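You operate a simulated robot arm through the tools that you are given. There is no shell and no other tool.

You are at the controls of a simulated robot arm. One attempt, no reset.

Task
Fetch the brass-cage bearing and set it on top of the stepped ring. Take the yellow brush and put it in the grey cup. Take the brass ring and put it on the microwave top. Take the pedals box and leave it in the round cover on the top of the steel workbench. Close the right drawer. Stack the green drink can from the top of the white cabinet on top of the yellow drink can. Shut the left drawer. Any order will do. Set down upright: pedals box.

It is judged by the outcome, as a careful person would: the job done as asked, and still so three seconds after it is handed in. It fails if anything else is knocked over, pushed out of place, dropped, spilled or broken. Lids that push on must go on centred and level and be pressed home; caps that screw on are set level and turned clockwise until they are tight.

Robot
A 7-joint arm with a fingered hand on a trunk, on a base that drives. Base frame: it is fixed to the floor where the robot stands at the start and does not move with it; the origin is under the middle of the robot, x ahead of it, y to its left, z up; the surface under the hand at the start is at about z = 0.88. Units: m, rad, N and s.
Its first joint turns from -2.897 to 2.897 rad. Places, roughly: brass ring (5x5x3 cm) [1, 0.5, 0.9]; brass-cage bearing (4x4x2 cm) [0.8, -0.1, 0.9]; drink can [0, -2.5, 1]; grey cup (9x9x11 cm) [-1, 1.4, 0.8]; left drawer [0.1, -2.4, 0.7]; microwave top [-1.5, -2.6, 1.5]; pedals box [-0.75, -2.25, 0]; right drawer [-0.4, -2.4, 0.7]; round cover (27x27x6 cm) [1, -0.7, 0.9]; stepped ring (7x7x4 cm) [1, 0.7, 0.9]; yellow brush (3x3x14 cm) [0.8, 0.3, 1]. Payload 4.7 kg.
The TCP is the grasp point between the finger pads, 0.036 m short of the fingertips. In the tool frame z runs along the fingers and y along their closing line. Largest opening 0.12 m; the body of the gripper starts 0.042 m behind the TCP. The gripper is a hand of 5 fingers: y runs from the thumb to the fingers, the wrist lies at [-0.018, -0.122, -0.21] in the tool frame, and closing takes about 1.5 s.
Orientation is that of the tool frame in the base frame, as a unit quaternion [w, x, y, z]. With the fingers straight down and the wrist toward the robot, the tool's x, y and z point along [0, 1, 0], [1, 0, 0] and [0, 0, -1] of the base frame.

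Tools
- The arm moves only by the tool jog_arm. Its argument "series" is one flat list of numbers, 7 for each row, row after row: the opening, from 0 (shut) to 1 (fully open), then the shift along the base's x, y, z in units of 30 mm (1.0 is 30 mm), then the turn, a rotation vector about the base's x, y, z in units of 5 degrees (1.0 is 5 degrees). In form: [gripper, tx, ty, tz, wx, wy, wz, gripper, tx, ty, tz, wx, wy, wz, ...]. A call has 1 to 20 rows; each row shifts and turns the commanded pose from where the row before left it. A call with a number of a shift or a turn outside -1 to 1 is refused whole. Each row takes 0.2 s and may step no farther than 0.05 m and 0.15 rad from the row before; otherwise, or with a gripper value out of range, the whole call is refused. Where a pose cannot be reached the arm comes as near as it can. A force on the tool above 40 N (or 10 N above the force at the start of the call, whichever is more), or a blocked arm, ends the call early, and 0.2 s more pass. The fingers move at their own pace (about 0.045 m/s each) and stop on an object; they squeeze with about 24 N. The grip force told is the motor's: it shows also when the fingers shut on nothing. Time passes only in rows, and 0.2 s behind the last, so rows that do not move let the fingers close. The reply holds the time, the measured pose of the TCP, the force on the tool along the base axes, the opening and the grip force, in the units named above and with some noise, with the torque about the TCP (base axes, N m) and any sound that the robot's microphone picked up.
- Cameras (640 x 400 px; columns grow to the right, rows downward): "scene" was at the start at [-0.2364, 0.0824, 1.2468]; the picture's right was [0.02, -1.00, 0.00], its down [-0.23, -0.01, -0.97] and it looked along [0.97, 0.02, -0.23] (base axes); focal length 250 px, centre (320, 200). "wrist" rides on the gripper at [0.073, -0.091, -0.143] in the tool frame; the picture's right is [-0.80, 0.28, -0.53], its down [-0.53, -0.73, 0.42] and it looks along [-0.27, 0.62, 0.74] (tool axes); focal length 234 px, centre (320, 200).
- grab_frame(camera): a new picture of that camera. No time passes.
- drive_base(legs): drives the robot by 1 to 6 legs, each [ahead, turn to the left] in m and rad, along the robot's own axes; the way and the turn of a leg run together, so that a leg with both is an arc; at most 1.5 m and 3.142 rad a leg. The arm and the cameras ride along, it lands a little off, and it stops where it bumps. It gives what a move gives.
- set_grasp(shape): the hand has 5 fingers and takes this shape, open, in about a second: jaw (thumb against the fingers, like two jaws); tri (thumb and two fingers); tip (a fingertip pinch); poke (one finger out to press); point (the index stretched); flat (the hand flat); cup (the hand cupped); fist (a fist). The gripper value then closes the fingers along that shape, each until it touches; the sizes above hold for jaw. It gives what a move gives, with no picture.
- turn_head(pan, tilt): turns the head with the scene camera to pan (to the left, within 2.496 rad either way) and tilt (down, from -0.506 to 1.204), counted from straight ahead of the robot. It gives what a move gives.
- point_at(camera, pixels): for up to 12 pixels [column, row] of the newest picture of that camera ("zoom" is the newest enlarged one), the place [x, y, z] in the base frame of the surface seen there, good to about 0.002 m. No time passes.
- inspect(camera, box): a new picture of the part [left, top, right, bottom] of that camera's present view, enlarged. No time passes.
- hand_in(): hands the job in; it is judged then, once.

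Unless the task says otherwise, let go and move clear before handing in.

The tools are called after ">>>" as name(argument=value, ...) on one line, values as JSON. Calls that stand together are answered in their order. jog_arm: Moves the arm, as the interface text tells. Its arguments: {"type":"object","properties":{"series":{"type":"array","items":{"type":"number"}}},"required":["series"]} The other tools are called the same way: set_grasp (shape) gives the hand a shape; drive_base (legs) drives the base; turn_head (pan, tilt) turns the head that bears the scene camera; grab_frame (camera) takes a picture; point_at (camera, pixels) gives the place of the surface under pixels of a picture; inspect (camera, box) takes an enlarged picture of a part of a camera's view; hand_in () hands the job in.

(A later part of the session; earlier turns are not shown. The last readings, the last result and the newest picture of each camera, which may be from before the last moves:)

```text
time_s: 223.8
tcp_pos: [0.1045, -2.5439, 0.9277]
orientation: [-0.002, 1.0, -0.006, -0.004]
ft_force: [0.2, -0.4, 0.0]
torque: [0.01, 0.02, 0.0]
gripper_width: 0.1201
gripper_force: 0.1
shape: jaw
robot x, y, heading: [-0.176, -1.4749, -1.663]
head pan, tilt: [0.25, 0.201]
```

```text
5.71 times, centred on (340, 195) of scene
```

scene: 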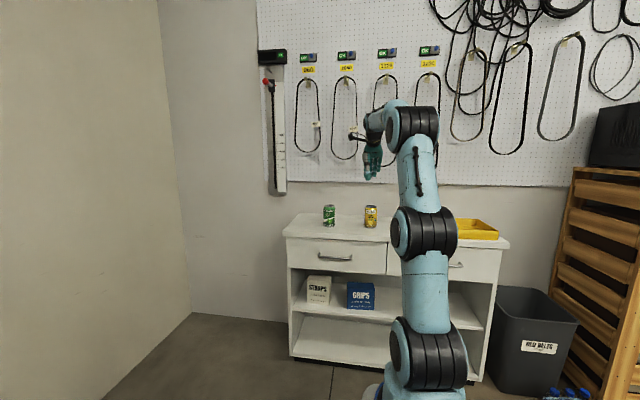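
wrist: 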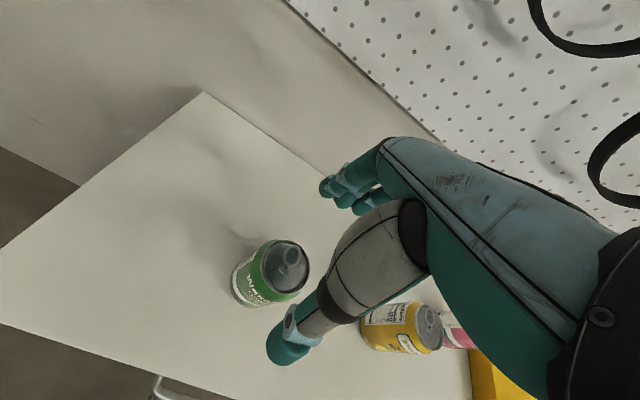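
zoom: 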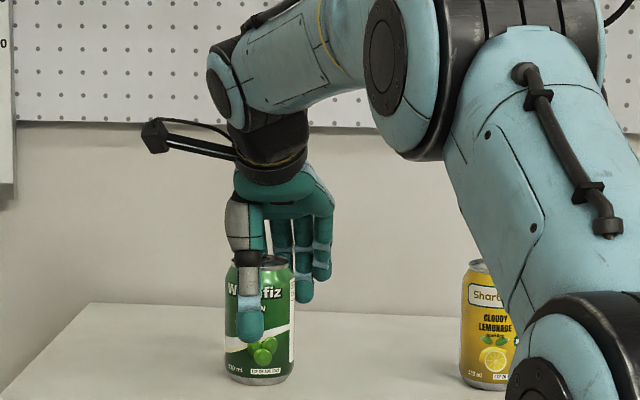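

Hand straddles the can. Close the grip.

>>> jog_arm(series=[0.3, 0, 0, 0, 0, 0, 0, 0.3, 0, 0, 0, 0, 0, 0, 0.3, 0, 0, 0, 0, 0, 0, 0.3, 0, 0, 0, 0, 0, 0, 0.3, 0, 0, 0, 0, 0, 0, 0.3, 0, 0, 0, 0, 0, 0])

>>> inspect(camera="scene", box=[300, 160, 380, 230])

```text
time_s: 225.2
tcp_pos: [0.1055, -2.544, 0.9279]
orientation: [-0.003, 1.0, -0.005, -0.004]
ft_force: [0.0, 1.1, -0.3]
torque: [0.06, 0.03, -0.01]
gripper_width: 0.0586
gripper_force: 23.3
shape: jaw
robot x, y, heading: [-0.1755, -1.4751, -1.656]
head pan, tilt: [0.25, 0.201]
```

```text
5.71 times, centred on (340, 195) of scene
```

zoom: 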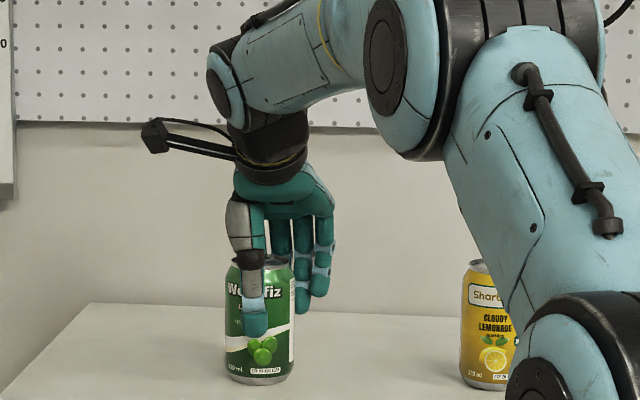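

Gripped at 0.059 m width, 23 N. Lift 0.18 m.

>>> jog_arm(series=[0.3, 0, 0, 0.5, 0, 0, 0, 0.3, 0, 0, 0.8, 0, 0, 0, 0.3, 0, 0, 1, 0, 0, 0, 0.3, 0, 0, 1, 0, 0, 0, 0.3, 0, 0, 1, 0, 0, 0, 0.3, 0, 0, 0.9, 0, 0, 0, 0.3, 0, 0, 0, 0, 0, 0])

>>> inspect(camera="scene", box=[290, 120, 400, 230])

>>> inspect(camera="wrist", box=[220, 160, 400, 340])

```text
time_s: 226.8
tcp_pos: [0.1065, -2.5429, 1.0843]
orientation: [-0.004, 1.0, -0.005, -0.004]
ft_force: [0.0, 0.2, -2.7]
torque: [0.02, -0.01, 0.0]
gripper_width: 0.0583
gripper_force: 23.2
shape: jaw
robot x, y, heading: [-0.1817, -1.4705, -1.656]
head pan, tilt: [0.25, 0.201]
```

```text
3.64 times, centred on (345, 175) of scene
```

zoom: 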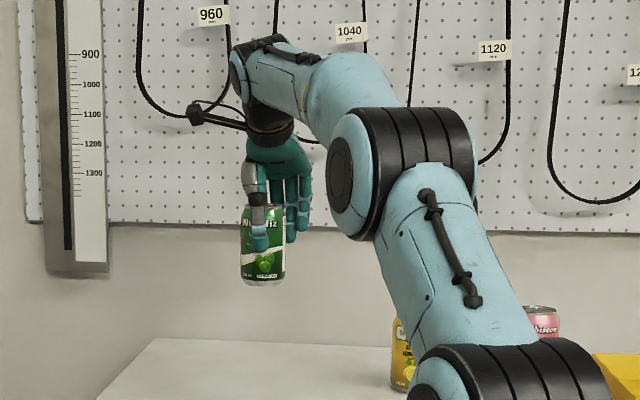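

```text
2.22 times, centred on (310, 250) of wrist
```

zoom: 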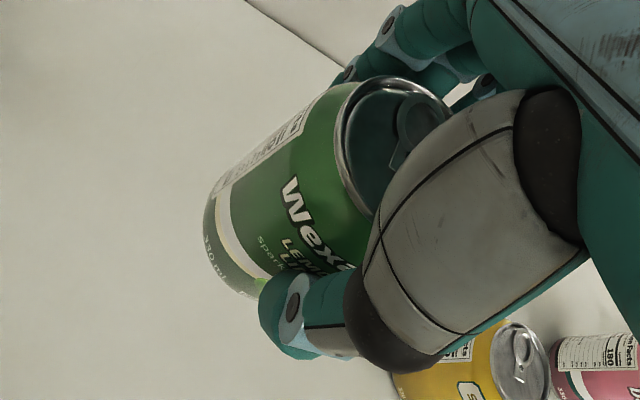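

Can is held upright. Carry it over the yellow can.

>>> jog_arm(series=[0.3, -0.919, -0.09, 0, 0, 0, 0, 0.3, -0.919, -0.09, 0, 0, 0, 0, 0.3, -0.919, -0.09, 0, 0, 0, 0, 0.3, -0.919, -0.09, 0, 0, 0, 0, 0.3, -0.919, -0.09, 0, 0, 0, 0, 0.3, -0.919, -0.09, 0, 0, 0, 0, 0.3, -0.919, -0.09, 0, 0, 0, 0, 0.3, -0.919, -0.09, 0, 0, 0, 0, 0.3, 0, 0, 0, 0, 0, 0])

>>> grab_frame(camera="scene")

>>> inspect(camera="wrist", box=[200, 160, 400, 360])

```text
time_s: 228.8
tcp_pos: [-0.117, -2.5644, 1.0847]
orientation: [-0.004, 1.0, -0.004, -0.004]
ft_force: [-0.1, -0.1, -3.7]
torque: [0.0, 0.05, 0.01]
gripper_width: 0.0581
gripper_force: 24.2
shape: jaw
robot x, y, heading: [-0.1814, -1.4747, -1.661]
head pan, tilt: [0.25, 0.201]
```

```text
taken
```

scene: 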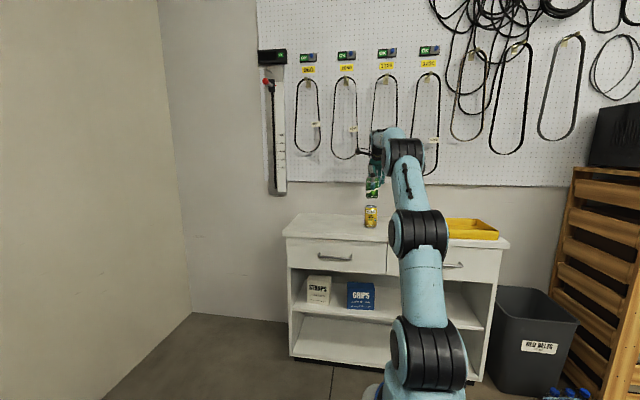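

```text
2.00 times, centred on (300, 260) of wrist
```

zoom: 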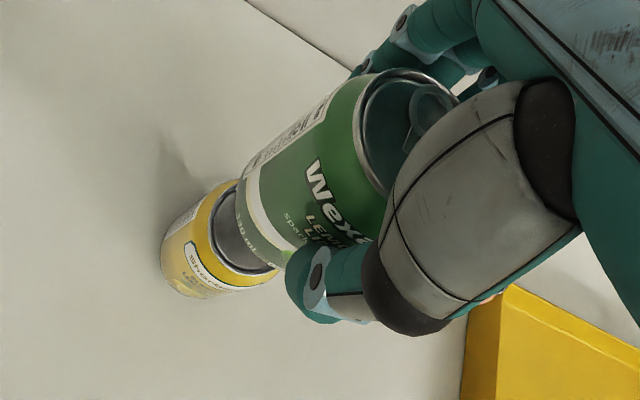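

>>> inspect(camera="scene", box=[345, 165, 400, 235])

>>> point_at(camera="zoom", pixels=[[260, 110], [295, 110], [335, 110], [265, 150], [300, 165], [335, 150], [262, 250], [300, 290], [340, 250], [300, 232], [300, 180]])

```text
5.71 times, centred on (372, 200) of scene
```

zoom: 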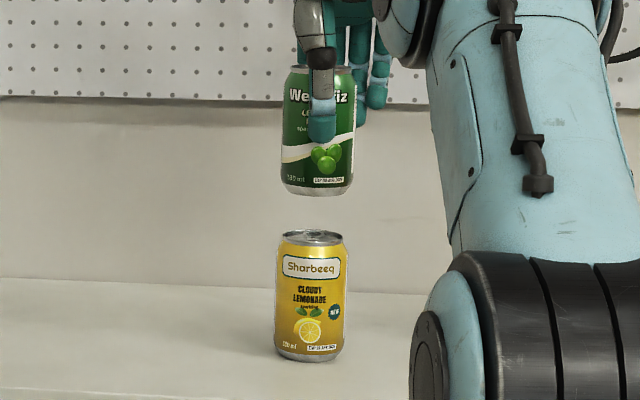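

```text
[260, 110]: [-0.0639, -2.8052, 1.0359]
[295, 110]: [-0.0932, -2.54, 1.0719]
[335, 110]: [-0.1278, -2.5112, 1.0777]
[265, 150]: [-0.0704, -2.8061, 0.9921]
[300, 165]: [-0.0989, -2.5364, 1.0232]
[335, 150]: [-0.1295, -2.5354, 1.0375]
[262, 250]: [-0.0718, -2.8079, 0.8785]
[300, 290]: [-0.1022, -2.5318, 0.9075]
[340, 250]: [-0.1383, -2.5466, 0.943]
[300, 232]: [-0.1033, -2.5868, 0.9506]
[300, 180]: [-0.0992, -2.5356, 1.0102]
```

The green can's fitted axis (−0.114,−2.565) matches the yellow's. Lower to just above contact.

>>> jog_arm(series=[0.3, 0.03, 0, -0.6, 0, 0, 0, 0.3, 0, 0, -0.4, 0, 0, 0, 0.3, 0, 0, -0.25, 0, 0, 0, 0.3, 0, 0, 0, 0, 0, 0])

>>> inspect(camera="scene", box=[345, 165, 400, 235])

>>> inspect(camera="wrist", box=[220, 200, 340, 320])

```text
time_s: 229.8
tcp_pos: [-0.1131, -2.5649, 1.0459]
orientation: [-0.004, 1.0, -0.005, -0.005]
ft_force: [0.1, -0.3, -3.6]
torque: [0.03, 0.01, -0.01]
gripper_width: 0.0581
gripper_force: 23.7
shape: jaw
robot x, y, heading: [-0.1817, -1.4774, -1.658]
head pan, tilt: [0.25, 0.201]
```

```text
5.71 times, centred on (372, 200) of scene
```

zoom: 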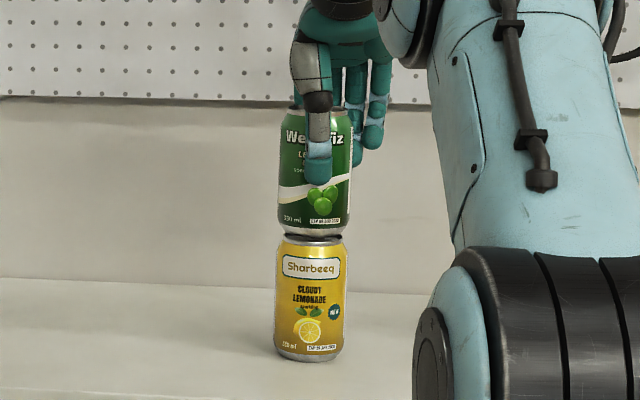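

```text
3.33 times, centred on (280, 260) of wrist
```

zoom: 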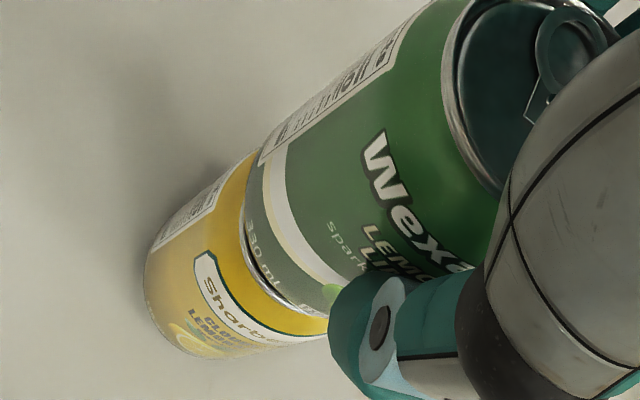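

Nearly in contact and aligned. Lower in small steps until the weight transfers.

>>> jog_arm(series=[0.3, 0, 0, -0.07, 0, 0, 0, 0.3, 0, 0, -0.05, 0, 0, 0, 0.3, 0, 0, 0, 0, 0, 0])

>>> jog_arm(series=[0.3, 0, 0, -0.04, 0, 0, 0, 0.3, 0, 0, 0, 0, 0, 0])

```text
time_s: 230.6
tcp_pos: [-0.114, -2.5647, 1.0431]
orientation: [-0.003, 1.0, -0.006, -0.005]
ft_force: [0.3, 0.1, -1.5]
torque: [0.0, -0.01, 0.0]
gripper_width: 0.0583
gripper_force: 24.2
shape: jaw
robot x, y, heading: [-0.1807, -1.4706, -1.661]
head pan, tilt: [0.25, 0.201]
```

```text
time_s: 231.2
tcp_pos: [-0.1148, -2.5642, 1.0424]
orientation: [-0.002, 1.0, -0.005, -0.004]
ft_force: [0.3, -1.1, 2.1]
torque: [-0.12, -0.01, -0.03]
gripper_width: 0.0581
gripper_force: 24.2
shape: jaw
robot x, y, heading: [-0.1765, -1.4779, -1.657]
head pan, tilt: [0.25, 0.201]
```

Contact confirmed (+2.1 N). Release slowly.

>>> jog_arm(series=[0.5, 0, 0, 0, 0, 0, 0, 0.52, 0, 0, 0, 0, 0, 0, 0.55, 0, 0, 0, 0, 0, 0, 0.6, 0, 0, 0, 0, 0, 0, 0.7, 0, 0, 0, 0, 0, 0, 0.85, 0, 0, 0, 0, 0, 0, 1, 0, 0, 0, 0, 0, 0, 1, 0, 0, 0, 0, 0, 0, 1, 0, 0, 0, 0, 0, 0])

>>> inspect(camera="scene", box=[345, 165, 400, 235])

>>> inspect(camera="wrist", box=[200, 160, 400, 360])

```text
time_s: 233.2
tcp_pos: [-0.1136, -2.5649, 1.0425]
orientation: [-0.003, 1.0, -0.006, -0.004]
ft_force: [0.4, 0.0, 0.4]
torque: [-0.02, -0.04, 0.0]
gripper_width: 0.1195
gripper_force: 0.0
shape: jaw
robot x, y, heading: [-0.1776, -1.4737, -1.66]
head pan, tilt: [0.25, 0.201]
```

```text
5.71 times, centred on (372, 200) of scene
```

zoom: 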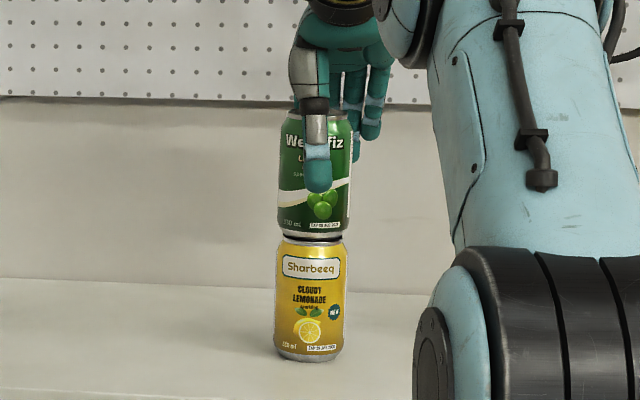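

```text
2.00 times, centred on (300, 260) of wrist
```

zoom: 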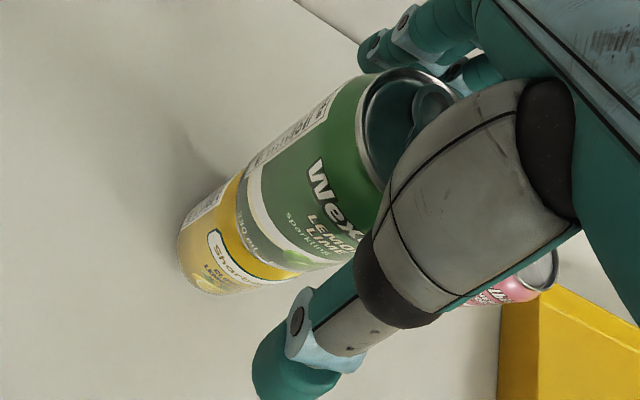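

Stack is stable with the hand open. Rise straight up slowly, then check.

>>> jog_arm(series=[1, 0, 0, 0.4, 0, 0, 0, 1, 0, 0, 0.7, 0, 0, 0, 1, 0, 0, 1, 0, 0, 0, 1, 0, 0, 1, 0, 0, 0, 1, 0, 0, 1, 0, 0, 0, 1, 0, 0, 1, 0, 0, 0, 1, 0, 1, 0.5, 0, 0, 0, 1, 0, 1, 0.5, 0, 0, 0, 1, 0, 1, 0, 0, 0, 0, 1, 0, 1, 0, 0, 0, 0])

>>> grab_frame(camera="scene")

>>> inspect(camera="scene", box=[345, 165, 400, 235])

```text
time_s: 235.4
tcp_pos: [-0.1106, -2.4463, 1.2263]
orientation: [-0.005, 1.0, -0.005, -0.005]
ft_force: [-0.8, -0.4, -0.9]
torque: [0.05, -0.03, 0.0]
gripper_width: 0.1199
gripper_force: 0.1
shape: jaw
robot x, y, heading: [-0.1789, -1.475, -1.661]
head pan, tilt: [0.25, 0.201]
```

```text
taken
```

scene: 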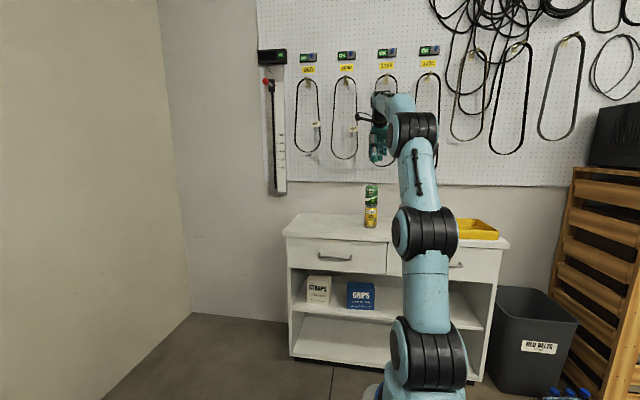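

```text
5.71 times, centred on (372, 200) of scene
```

zoom: 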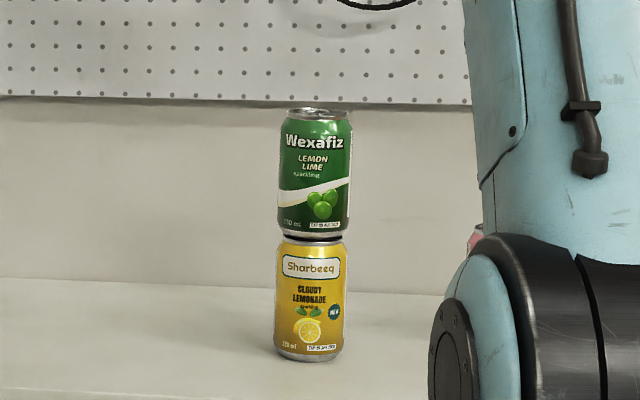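

The green can is stacked squarely on the yellow. Now the pedals box on the floor: look at it.

>>> turn_head(pan=-0.65, tilt=0.7)

>>> grab_frame(camera="scene")

```text
time_s: 236.6
tcp_pos: [-0.1107, -2.4453, 1.2274]
orientation: [-0.003, 1.0, -0.005, -0.004]
ft_force: [-0.3, -0.2, -0.6]
torque: [0.0, 0.04, 0.01]
gripper_width: 0.1201
gripper_force: 0.0
shape: jaw
robot x, y, heading: [-0.1786, -1.4755, -1.655]
head pan, tilt: [-0.649, 0.7]
```

```text
taken
```

scene: 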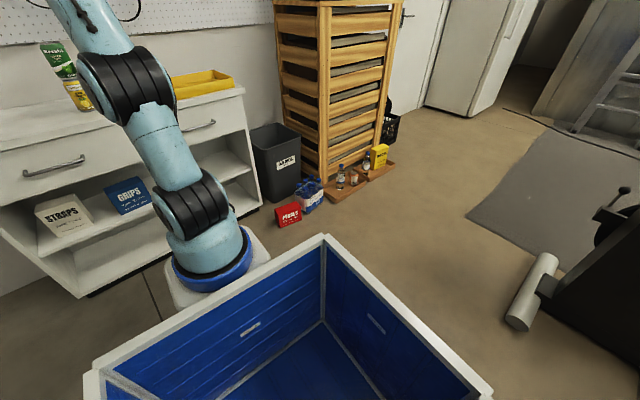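

>>> inspect(camera="scene", box=[230, 120, 410, 240])

>>> inspect(camera="scene", box=[260, 170, 340, 240])

>>> point_at(camera="zoom", pixels=[[122, 220], [165, 200], [305, 190], [270, 185], [175, 320], [330, 270], [165, 260], [310, 235], [355, 250], [310, 150], [200, 190], [250, 225]])

```text
3.33 times, centred on (320, 180) of scene
```

zoom: 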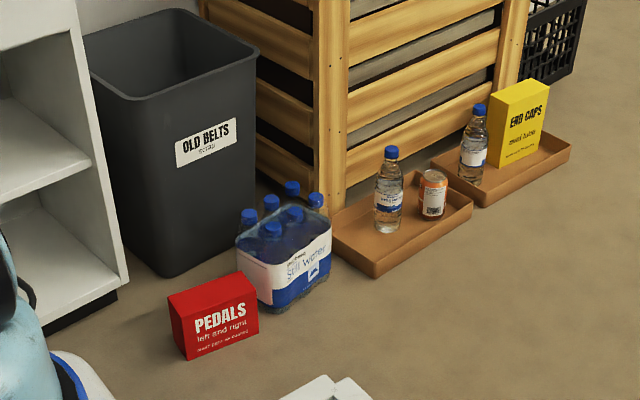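

```text
5.71 times, centred on (300, 205) of scene
```

zoom: 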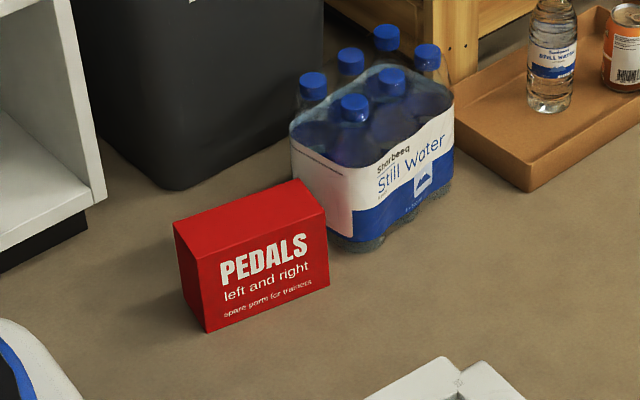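

```text
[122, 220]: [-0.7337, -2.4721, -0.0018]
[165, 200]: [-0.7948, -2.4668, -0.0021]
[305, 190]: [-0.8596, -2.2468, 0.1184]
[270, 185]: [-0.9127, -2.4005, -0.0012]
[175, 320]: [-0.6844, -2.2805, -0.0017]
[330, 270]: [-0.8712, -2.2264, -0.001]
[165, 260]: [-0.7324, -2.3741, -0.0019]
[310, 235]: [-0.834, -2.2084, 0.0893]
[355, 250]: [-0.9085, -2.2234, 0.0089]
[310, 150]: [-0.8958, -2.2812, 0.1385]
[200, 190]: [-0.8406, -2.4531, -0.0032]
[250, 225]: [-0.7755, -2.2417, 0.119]
```

>>> point_at(camera="zoom", pixels=[[178, 225], [200, 252], [322, 212], [297, 184], [250, 218], [208, 325], [328, 280], [290, 260], [190, 280], [297, 195], [340, 215], [350, 235]])

```text
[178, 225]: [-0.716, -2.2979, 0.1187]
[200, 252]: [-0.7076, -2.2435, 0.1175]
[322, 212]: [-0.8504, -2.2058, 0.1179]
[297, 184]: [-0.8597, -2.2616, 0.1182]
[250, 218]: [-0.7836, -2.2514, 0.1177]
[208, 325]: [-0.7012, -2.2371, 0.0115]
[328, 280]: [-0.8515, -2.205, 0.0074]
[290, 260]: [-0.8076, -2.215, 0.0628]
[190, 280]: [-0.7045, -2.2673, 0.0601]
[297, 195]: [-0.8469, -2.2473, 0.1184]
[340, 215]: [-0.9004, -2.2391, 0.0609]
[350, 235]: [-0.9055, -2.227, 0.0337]
```

Box: top z 0.118, centre (−0.784,−2.252), ~0.15×0.06 m, front normal ≈(0.2,0.98). I'll retract the arm and position the base facing it, arm axis ~0.45 m away.

>>> jog_arm(series=[1, 0, 1, 0, 0, 0, 0, 1, 0, 1, 0, 0, 0, 0, 1, 0, 1, 0, 0, 0, 0, 1, 0, 1, 0, 0, 0, 0, 1, 0, 1, 0, 0, 0, 0, 1, 0, 1, 0, 0, 0, 0, 1, 0, 1, 0, 0, 0, 0, 1, 0, 1, 0, 0, 0, 0])

>>> drive_base(legs=[[0, -1.29], [0.474, 0], [0, 1.178]])

>>> turn_head(pan=0.0, tilt=0.6)

>>> grab_frame(camera="scene")

>>> grab_frame(camera="wrist")

```text
time_s: 238.4
tcp_pos: [-0.1148, -2.2053, 1.2237]
orientation: [-0.003, 1.0, -0.005, -0.004]
ft_force: [-0.6, -1.2, -1.6]
torque: [0.02, 0.02, 0.0]
gripper_width: 0.1199
gripper_force: 0.1
shape: jaw
robot x, y, heading: [-0.179, -1.4741, -1.66]
head pan, tilt: [-0.649, 0.7]
```

```text
time_s: 247.4
tcp_pos: [-0.6708, -2.2937, 1.2243]
orientation: [-0.004, 0.998, -0.067, -0.005]
ft_force: [-0.3, -0.5, 0.9]
torque: [0.02, -0.01, -0.01]
gripper_width: 0.1198
gripper_force: 0.0
shape: jaw
robot x, y, heading: [-0.6451, -1.5604, -1.782]
head pan, tilt: [-0.649, 0.7]
```

```text
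time_s: 248.4
tcp_pos: [-0.6713, -2.2936, 1.2242]
orientation: [-0.004, 0.998, -0.068, -0.004]
ft_force: [-0.3, -0.1, 0.4]
torque: [0.03, 0.0, -0.01]
gripper_width: 0.1197
gripper_force: 0.0
shape: jaw
robot x, y, heading: [-0.6437, -1.5638, -1.785]
head pan, tilt: [0.0, 0.6]
```

```text
taken
```

scene: 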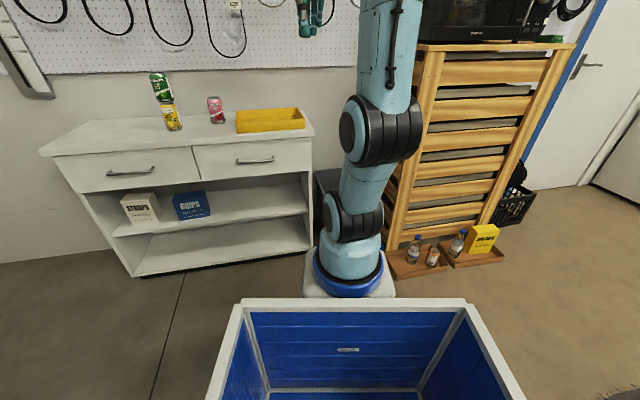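

```text
taken
```

wrist: 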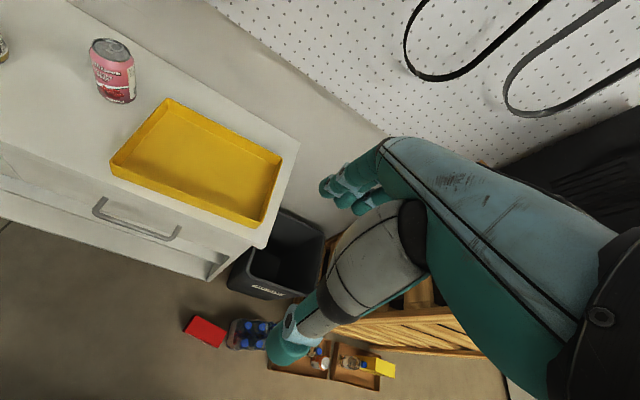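

The box is visible only via the wrist camera (205,332). Align over it and start descending.

>>> jog_arm(series=[1, -0.95, 0.35, 0, 0, 0, -0.4, 1, -0.95, 0.35, -0.5, 0, 0, -0.4, 1, -0.95, 0.35, -0.8, 0, 0, -0.4, 1, -0.95, 0.35, -0.8, 0, 0, 0, 1, 0, 0, -1, 0, 0, 0, 1, 0, 0, -1, 0, 0, 0, 1, 0, 0, -1, 0, 0, 0, 1, 0, 0, -1, 0, 0, 0, 1, 0, 0, -1, 0, 0, 0, 1, 0, 0, -1, 0, 0, 0, 1, 0, 0, -1, 0, 0, 0, 1, 0, 0, -1, 0, 0, 0])

>>> grab_frame(camera="wrist")

>>> grab_frame(camera="scene")

```text
time_s: 251.0
tcp_pos: [-0.7839, -2.2525, 0.9225]
orientation: [-0.003, 0.993, -0.119, -0.004]
ft_force: [-0.6, 0.2, -0.2]
torque: [0.0, 0.02, 0.0]
gripper_width: 0.1197
gripper_force: 0.1
shape: jaw
robot x, y, heading: [-0.6433, -1.5622, -1.781]
head pan, tilt: [0.0, 0.6]
```

```text
taken
```

wrist: 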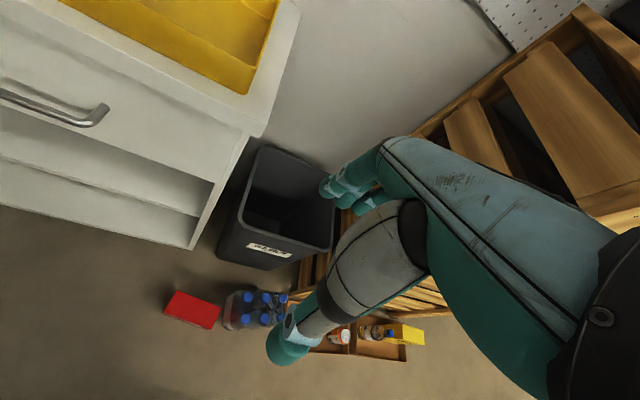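

```text
taken
```

scene: 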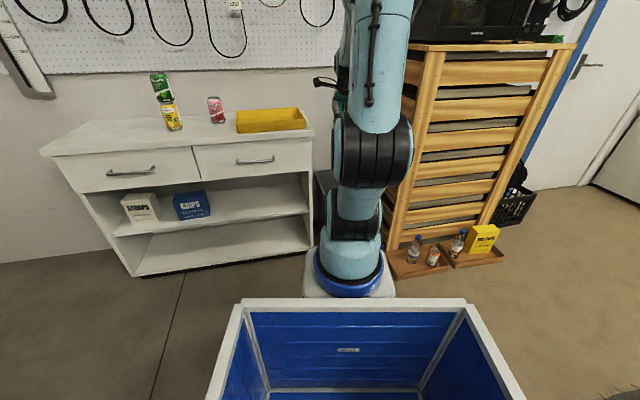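

>>> point_at(camera="wrist", pixels=[[232, 225], [290, 250], [310, 248], [330, 240], [245, 262], [200, 310], [170, 295], [218, 312], [210, 328], [165, 312], [245, 300], [205, 210]])

>>> jog_arm(series=[1, 0, 0, -1, 0, 0, 0, 1, 0, 0, -1, 0, 0, 0, 1, 0, 0, -1, 0, 0, 0, 1, 0, 0, -1, 0, 0, 0, 1, 0, 0, -1, 0, 0, 0, 1, 0, 0, -1, 0, 0, 0, 1, 0, 0, -1, 0, 0, 0, 1, 0, 0, -1, 0, 0, 0])

>>> grab_frame(camera="wrist")

>>> grab_frame(camera="scene")

```text
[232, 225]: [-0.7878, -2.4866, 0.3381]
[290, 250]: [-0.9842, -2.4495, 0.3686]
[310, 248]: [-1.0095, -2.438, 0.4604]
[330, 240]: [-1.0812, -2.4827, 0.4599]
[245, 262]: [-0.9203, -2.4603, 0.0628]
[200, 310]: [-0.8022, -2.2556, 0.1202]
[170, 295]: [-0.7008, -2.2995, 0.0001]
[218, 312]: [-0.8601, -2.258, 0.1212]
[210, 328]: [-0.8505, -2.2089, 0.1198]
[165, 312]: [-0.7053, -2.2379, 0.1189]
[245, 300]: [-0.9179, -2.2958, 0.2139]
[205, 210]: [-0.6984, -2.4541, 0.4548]
```

```text
time_s: 252.8
tcp_pos: [-0.7834, -2.2519, 0.6823]
orientation: [-0.003, 0.993, -0.118, -0.004]
ft_force: [-0.3, 0.3, 0.1]
torque: [0.0, 0.0, 0.01]
gripper_width: 0.1197
gripper_force: 0.1
shape: jaw
robot x, y, heading: [-0.6461, -1.5628, -1.783]
head pan, tilt: [0.0, 0.6]
```

```text
taken
```

wrist: 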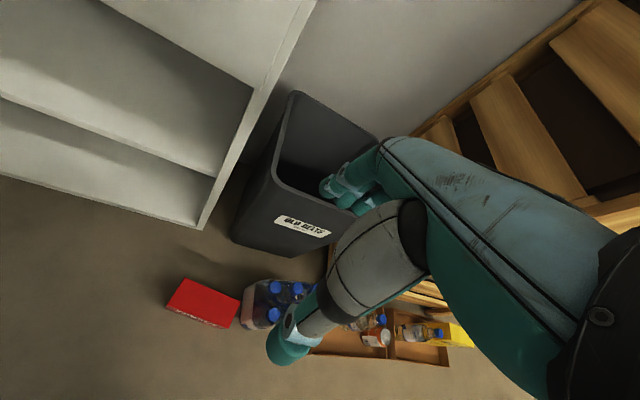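

```text
taken
```

scene: 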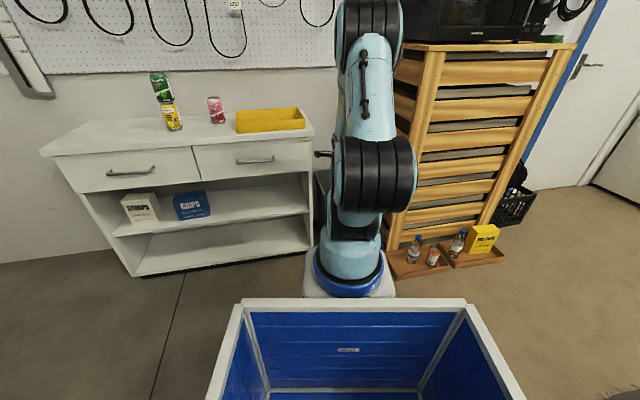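

Clear of the bin (its front is ~0.19 m beyond). Continue descending.

>>> jog_arm(series=[1, 0, 0, -1, 0, 0, 0, 1, 0, 0, -1, 0, 0, 0, 1, 0, 0, -1, 0, 0, 0, 1, 0, 0, -1, 0, 0, 0, 1, 0, 0, -1, 0, 0, 0, 1, 0, 0, -1, 0, 0, 0, 1, 0, 0, -1, 0, 0, 0, 1, 0, 0, -1, 0, 0, 0])

>>> grab_frame(camera="wrist")

>>> grab_frame(camera="scene")

```text
time_s: 254.6
tcp_pos: [-0.785, -2.2522, 0.4417]
orientation: [-0.002, 0.993, -0.12, -0.004]
ft_force: [-0.4, 0.1, 0.4]
torque: [0.02, 0.01, 0.0]
gripper_width: 0.1199
gripper_force: 0.1
shape: jaw
out of reach, approached as far as the arm can: row 3
robot x, y, heading: [-0.6477, -1.5597, -1.783]
head pan, tilt: [0.0, 0.6]
```

```text
taken
```

wrist: 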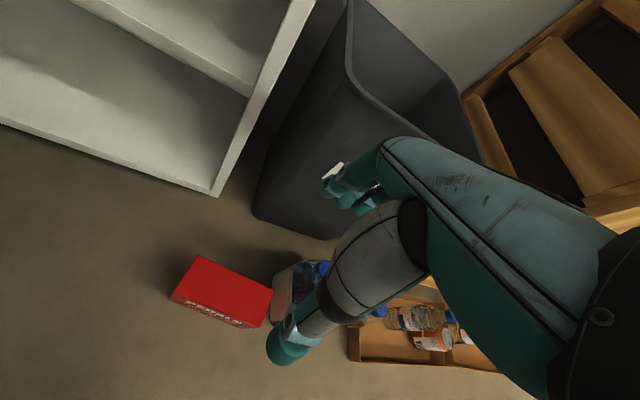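

```text
taken
```

scene: 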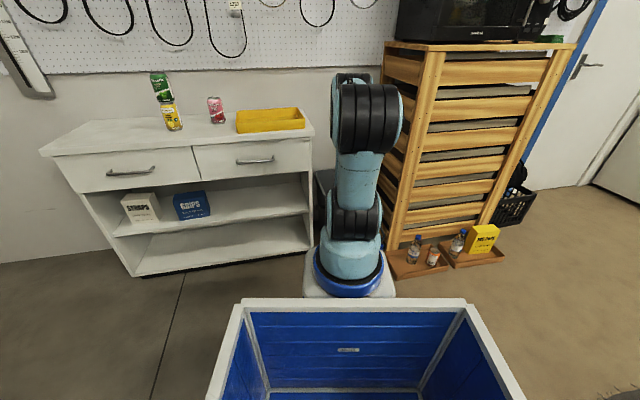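

Still fine (transient limit passed). Continue to z≈0.25.

>>> jog_arm(series=[1, 0, 0, -0.8, 0, 0, 0, 1, 0, 0, -0.8, 0, 0, 0, 1, 0, 0, -0.8, 0, 0, 0, 1, 0, 0, -0.8, 0, 0, 0, 1, 0, 0, -0.8, 0, 0, 0, 1, 0, 0, -0.8, 0, 0, 0, 1, 0, 0, -0.8, 0, 0, 0, 1, 0, 0, -0.8, 0, 0, 0, 1, 0, 0, 0, 0, 0, 0])

>>> grab_frame(camera="wrist")

>>> grab_frame(camera="scene")

```text
time_s: 256.6
tcp_pos: [-0.7855, -2.2509, 0.2498]
orientation: [-0.003, 0.993, -0.119, -0.004]
ft_force: [0.5, 0.5, 0.0]
torque: [-0.02, -0.03, -0.01]
gripper_width: 0.1198
gripper_force: 0.1
shape: jaw
robot x, y, heading: [-0.6449, -1.5597, -1.783]
head pan, tilt: [0.0, 0.6]
```

```text
taken
```

wrist: 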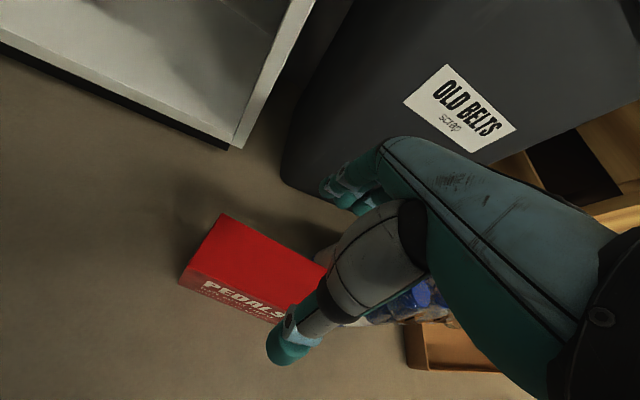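

```text
taken
```

scene: 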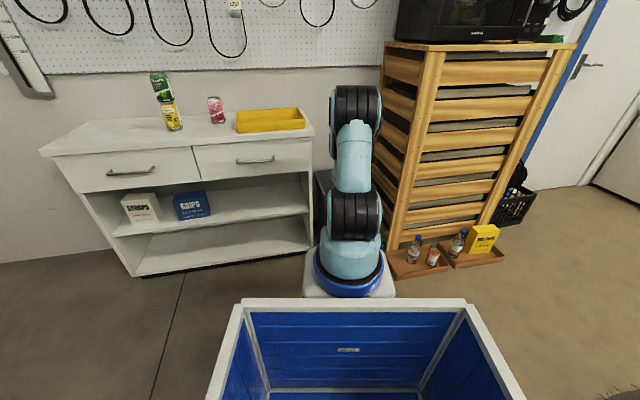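

Reach is fine down here. Check the box top corners again relative to the hand.

>>> point_at(camera="wrist", pixels=[[222, 217], [193, 262], [255, 255], [300, 290], [240, 225], [318, 268], [270, 295], [280, 245]])

>>> inspect(camera="wrist", box=[160, 180, 360, 370])

```text
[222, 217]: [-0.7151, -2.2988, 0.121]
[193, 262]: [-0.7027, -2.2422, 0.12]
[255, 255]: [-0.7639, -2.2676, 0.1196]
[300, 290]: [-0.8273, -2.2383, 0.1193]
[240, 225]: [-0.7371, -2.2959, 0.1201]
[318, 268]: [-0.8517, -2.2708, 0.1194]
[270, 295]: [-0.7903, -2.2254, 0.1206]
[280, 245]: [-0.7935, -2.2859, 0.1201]
```

```text
2.11 times, centred on (260, 275) of wrist
```

zoom: 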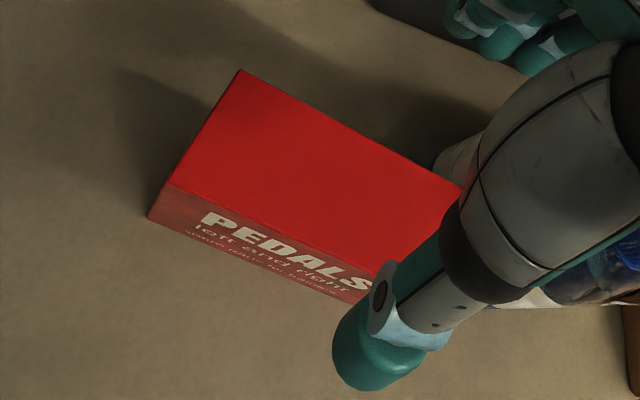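

Hand is centred and square to the box. Descend to z≈0.095 and close.

>>> jog_arm(series=[1, 0.07, -0.05, -0.9, 0, 0, 0, 1, 0, 0, -0.9, 0, 0, 0, 1, 0, 0, -0.9, 0, 0, 0, 1, 0, 0, -0.9, 0, 0, 0, 1, 0, 0, -0.8, 0, 0, 0, 1, 0, 0, -0.75, 0, 0, 0, 1, 0, 0, 0, 0, 0, 0])

>>> grab_frame(camera="wrist")

```text
time_s: 258.2
tcp_pos: [-0.7837, -2.2513, 0.097]
orientation: [-0.005, 0.993, -0.119, -0.004]
ft_force: [-0.2, 0.1, 0.2]
torque: [-0.02, 0.0, 0.01]
gripper_width: 0.1198
gripper_force: 0.0
shape: jaw
robot x, y, heading: [-0.6428, -1.5589, -1.779]
head pan, tilt: [0.0, 0.6]
```

```text
taken
```

wrist: 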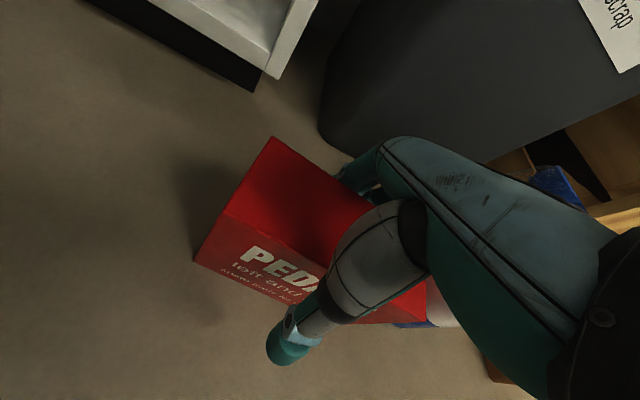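

>>> jog_arm(series=[0.3, 0, 0, 0, 0, 0, 0, 0.3, 0, 0, 0, 0, 0, 0, 0.3, 0, 0, 0, 0, 0, 0, 0.3, 0, 0, 0, 0, 0, 0, 0.3, 0, 0, 0, 0, 0, 0, 0.3, 0, 0, 0, 0, 0, 0])

>>> jog_arm(series=[0.3, 0, 0, 0.3, 0, 0, 0, 0.3, 0, 0, 0.5, 0, 0, 0, 0.3, 0, 0, 0.7, 0, 0, 0, 0.3, 0, 0, 0, 0, 0, 0])

>>> grab_frame(camera="wrist")

```text
time_s: 259.6
tcp_pos: [-0.7823, -2.2522, 0.0966]
orientation: [-0.004, 0.993, -0.119, -0.004]
ft_force: [-0.5, -0.6, -0.1]
torque: [0.09, -0.04, 0.15]
gripper_width: 0.0645
gripper_force: 24.3
shape: jaw
robot x, y, heading: [-0.6418, -1.5634, -1.785]
head pan, tilt: [0.0, 0.6]
```

```text
time_s: 260.6
tcp_pos: [-0.7829, -2.2533, 0.141]
orientation: [-0.004, 0.993, -0.119, -0.004]
ft_force: [0.2, 0.1, -4.6]
torque: [0.02, -0.01, -0.05]
gripper_width: 0.0646
gripper_force: 23.9
shape: jaw
robot x, y, heading: [-0.6454, -1.5661, -1.783]
head pan, tilt: [0.0, 0.6]
```

```text
taken
```

wrist: 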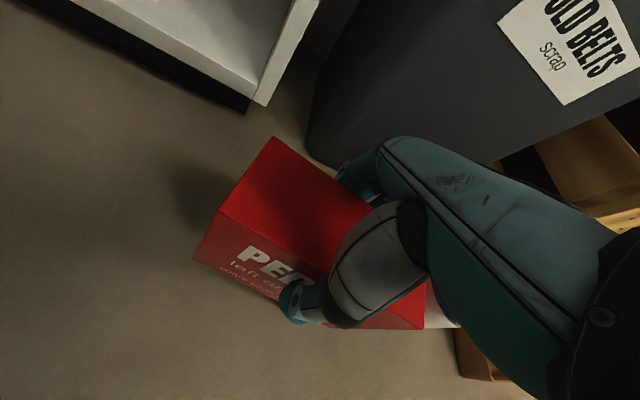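

Box is lifted (≈4.6 N). Raise straight up.

>>> jog_arm(series=[0.3, 0, 0, 0.8, 0, 0, 0, 0.3, 0, 0, 0.8, 0, 0, 0, 0.3, 0, 0, 0.8, 0, 0, 0, 0.3, 0, 0, 0.8, 0, 0, 0, 0.3, 0, 0, 0.8, 0, 0, 0, 0.3, 0, 0, 0.8, 0, 0, 0, 0.3, 0, 0, 0.8, 0, 0, 0, 0.3, 0, 0, 0.8, 0, 0, 0, 0.3, 0, 0, 0.8, 0, 0, 0, 0.3, 0, 0, 0.8, 0, 0, 0, 0.3, 0, 0, 0.8, 0, 0, 0, 0.3, 0, 0, 0.8, 0, 0, 0, 0.3, 0, 0, 0.8, 0, 0, 0, 0.3, 0, 0, 0.8, 0, 0, 0, 0.3, 0, 0, 0.8, 0, 0, 0, 0.3, 0, 0, 0.8, 0, 0, 0, 0.3, 0, 0, 0.8, 0, 0, 0, 0.3, 0, 0, 0.8, 0, 0, 0])

>>> jog_arm(series=[0.3, 0, 0, 0.9, 0, 0, 0, 0.3, 0, 0, 0.9, 0, 0, 0, 0.3, 0, 0, 0.9, 0, 0, 0, 0.3, 0, 0, 0.9, 0, 0, 0, 0.3, 0, 0, 0.9, 0, 0, 0, 0.3, 0, 0, 0.9, 0, 0, 0, 0.3, 0, 0, 0.9, 0, 0, 0, 0.3, 0, 0, 0.9, 0, 0, 0, 0.3, 0, 0, 0.9, 0, 0, 0, 0.3, 0, 0, 0.9, 0, 0, 0, 0.3, 0, 0, 0.9, 0, 0, 0, 0.3, 0, 0, 0.9, 0, 0, 0, 0.3, 0, 0, 0.9, 0, 0, 0, 0.3, 0, 0, 0.9, 0, 0, 0, 0.3, 0, 0, 0.9, 0, 0, 0, 0.3, 0, 0, 0.9, 0, 0, 0, 0.3, 0, 0, 0.9, 0, 0, 0, 0.3, 0, 0, 0.9, 0, 0, 0, 0.3, 0, 0, 0.9, 0, 0, 0, 0.3, 0, 0, 0.9, 0, 0, 0])

>>> grab_frame(camera="wrist")

>>> grab_frame(camera="scene")

```text
time_s: 264.4
tcp_pos: [-0.7823, -2.252, 0.5717]
orientation: [-0.004, 0.993, -0.119, -0.004]
ft_force: [-1.0, 0.1, -5.0]
torque: [0.0, 0.01, 0.0]
gripper_width: 0.0644
gripper_force: 24.2
shape: jaw
robot x, y, heading: [-0.6447, -1.559, -1.782]
head pan, tilt: [0.0, 0.6]
```

```text
time_s: 268.6
tcp_pos: [-0.7825, -2.2535, 1.1117]
orientation: [-0.003, 0.993, -0.119, -0.003]
ft_force: [0.3, 0.4, -4.6]
torque: [0.05, 0.0, -0.01]
gripper_width: 0.0641
gripper_force: 23.6
shape: jaw
out of reach, approached as far as the arm can: row 9, 10
robot x, y, heading: [-0.643, -1.5639, -1.779]
head pan, tilt: [0.0, 0.6]
```

```text
taken
```

wrist: 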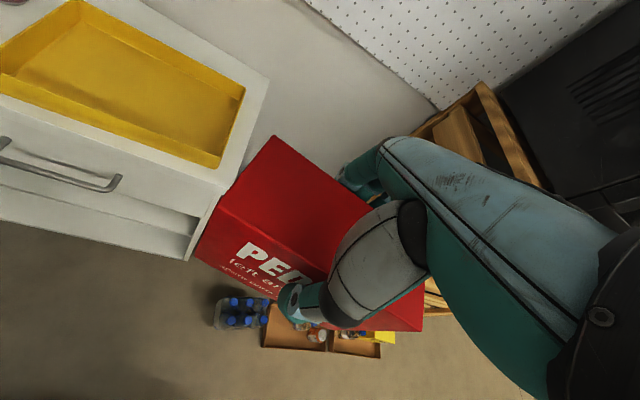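

```text
taken
```

scene: 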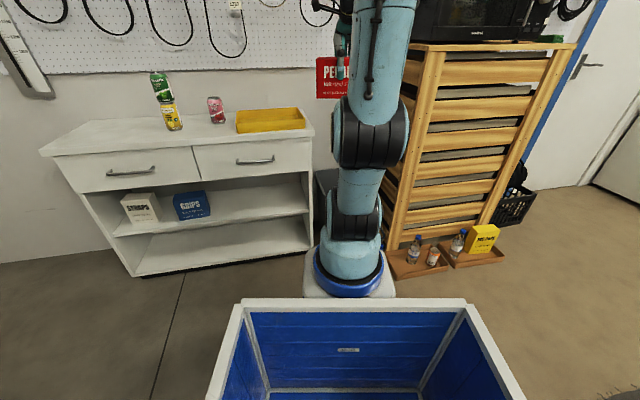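

Box is held upright, bottom ≈0.097 m below the TCP. To avoid sweeping the press, I'll reverse toward the bench's right half and turn left to face it.

>>> drive_base(legs=[[0, -0.284], [-1.148, 0], [0, 1.714]])

>>> turn_head(pan=0.1, tilt=0.3)

>>> grab_frame(camera="scene")

>>> grab_frame(camera="wrist")

```text
time_s: 279.5
tcp_pos: [0.5616, -0.8164, 1.1116]
orientation: [0.0, 0.837, 0.547, -0.006]
ft_force: [-0.1, -0.5, -4.6]
torque: [0.02, 0.0, -0.01]
gripper_width: 0.0636
gripper_force: 24.1
shape: jaw
robot x, y, heading: [-0.0974, -0.5578, -0.384]
head pan, tilt: [0.0, 0.6]
```

```text
time_s: 280.3
tcp_pos: [0.5605, -0.8173, 1.1117]
orientation: [-0.001, 0.837, 0.548, -0.006]
ft_force: [0.7, 0.6, -4.1]
torque: [0.01, 0.01, 0.0]
gripper_width: 0.0634
gripper_force: 24.0
shape: jaw
robot x, y, heading: [-0.0948, -0.5597, -0.384]
head pan, tilt: [0.099, 0.3]
```

```text
taken
```

scene: 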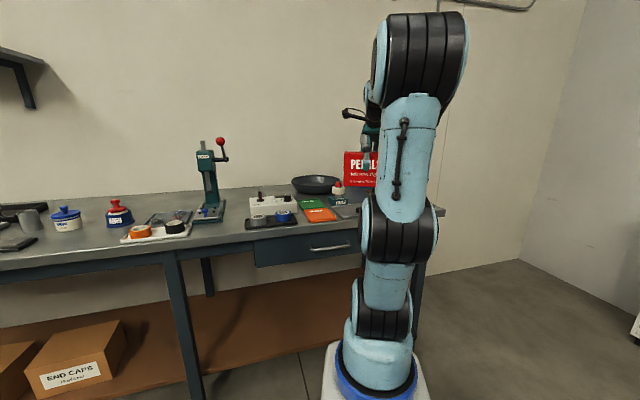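

```text
taken
```

wrist: 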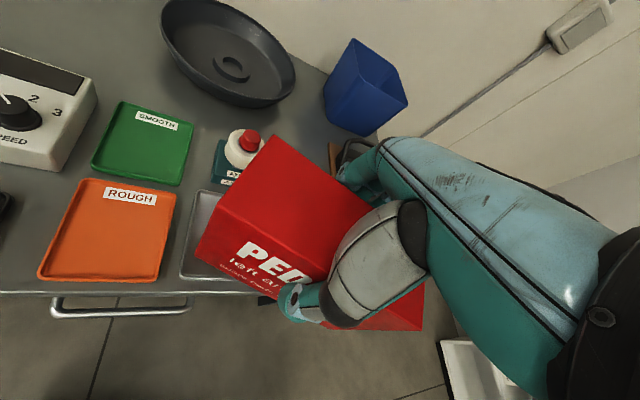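

The round cover is the dark dish at wrist (228,55), with something ring-shaped in its centre. Inspect and measure.

>>> inspect(camera="wrist", box=[140, 0, 320, 120])

>>> point_at(camera="zoom", pixels=[[80, 110], [200, 30], [400, 60], [550, 220], [470, 370], [200, 280], [330, 245], [290, 230], [375, 265], [250, 180], [420, 300], [300, 320]])

>>> inspect(camera="scene", box=[270, 150, 370, 230])

```text
3.33 times, centred on (230, 60) of wrist
```

zoom: 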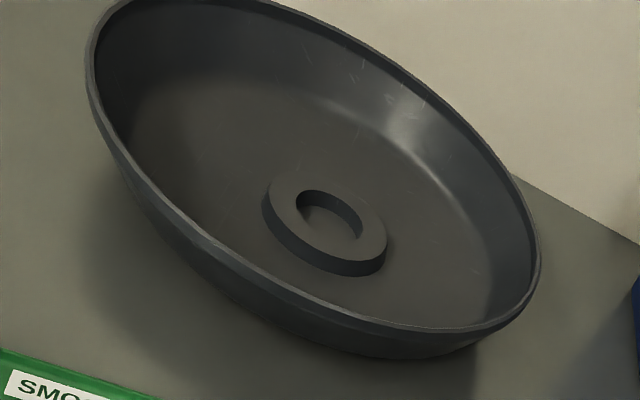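

```text
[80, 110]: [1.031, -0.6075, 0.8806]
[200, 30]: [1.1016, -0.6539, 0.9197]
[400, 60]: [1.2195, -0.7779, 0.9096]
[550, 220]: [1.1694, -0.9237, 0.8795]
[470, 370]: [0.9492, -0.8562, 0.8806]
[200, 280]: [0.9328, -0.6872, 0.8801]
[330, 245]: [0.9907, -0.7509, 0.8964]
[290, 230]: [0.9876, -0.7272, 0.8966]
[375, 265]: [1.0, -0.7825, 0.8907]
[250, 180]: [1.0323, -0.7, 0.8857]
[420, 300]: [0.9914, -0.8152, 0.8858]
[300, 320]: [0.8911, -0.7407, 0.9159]
```

```text
5.00 times, centred on (320, 190) of scene
```

zoom: 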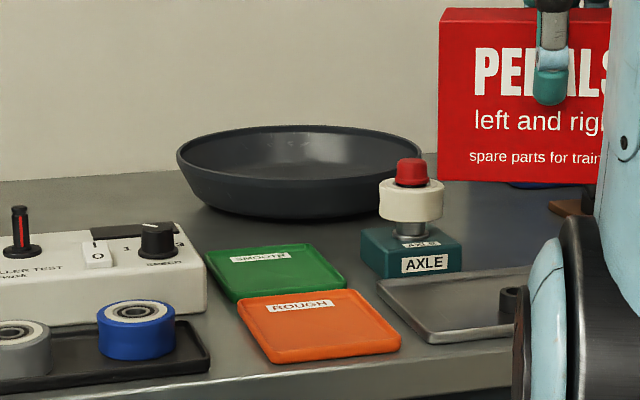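

The dish floor is z≈0.886 with a central ring boss (top z≈0.8965). I'll stand the box centred on it; measure boss and rim precisely.

>>> inspect(camera="wrist", box=[150, 0, 310, 115])

>>> inspect(camera="wrist", box=[205, 45, 260, 85])

>>> point_at(camera="zoom", pixels=[[110, 130], [180, 80], [330, 70], [470, 180], [520, 260], [400, 290], [230, 270], [130, 190], [255, 140], [330, 130], [400, 220], [320, 180]])

```text
3.48 times, centred on (230, 58) of wrist
```

zoom: 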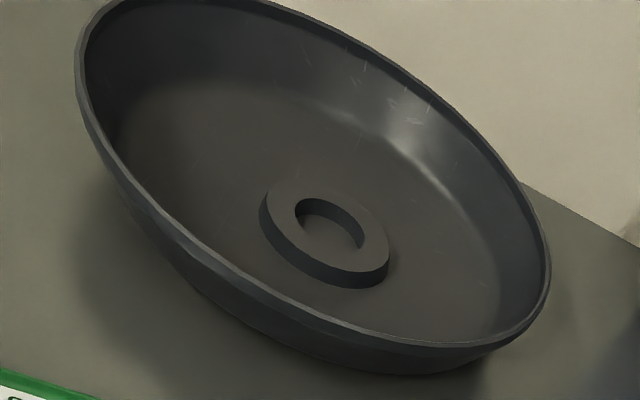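

```text
10.00 times, centred on (232, 65) of wrist
```

zoom: 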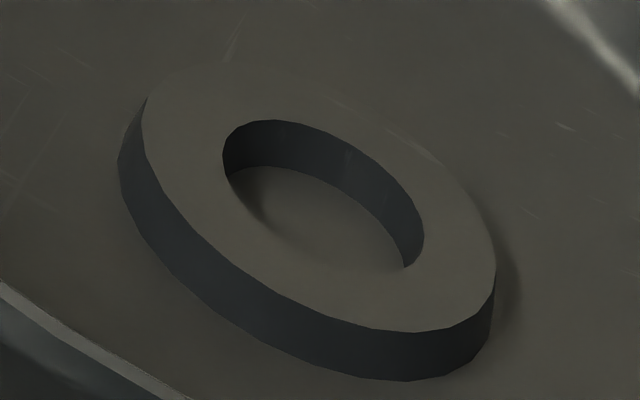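

```text
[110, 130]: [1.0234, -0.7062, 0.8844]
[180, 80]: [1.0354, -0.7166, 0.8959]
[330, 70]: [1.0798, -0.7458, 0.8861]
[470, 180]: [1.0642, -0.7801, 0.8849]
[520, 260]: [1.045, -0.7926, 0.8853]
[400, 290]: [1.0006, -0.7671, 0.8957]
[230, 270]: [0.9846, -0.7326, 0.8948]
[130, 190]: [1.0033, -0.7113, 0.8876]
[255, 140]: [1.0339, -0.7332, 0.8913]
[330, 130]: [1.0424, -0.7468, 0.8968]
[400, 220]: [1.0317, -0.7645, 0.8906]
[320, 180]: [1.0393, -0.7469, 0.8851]
```

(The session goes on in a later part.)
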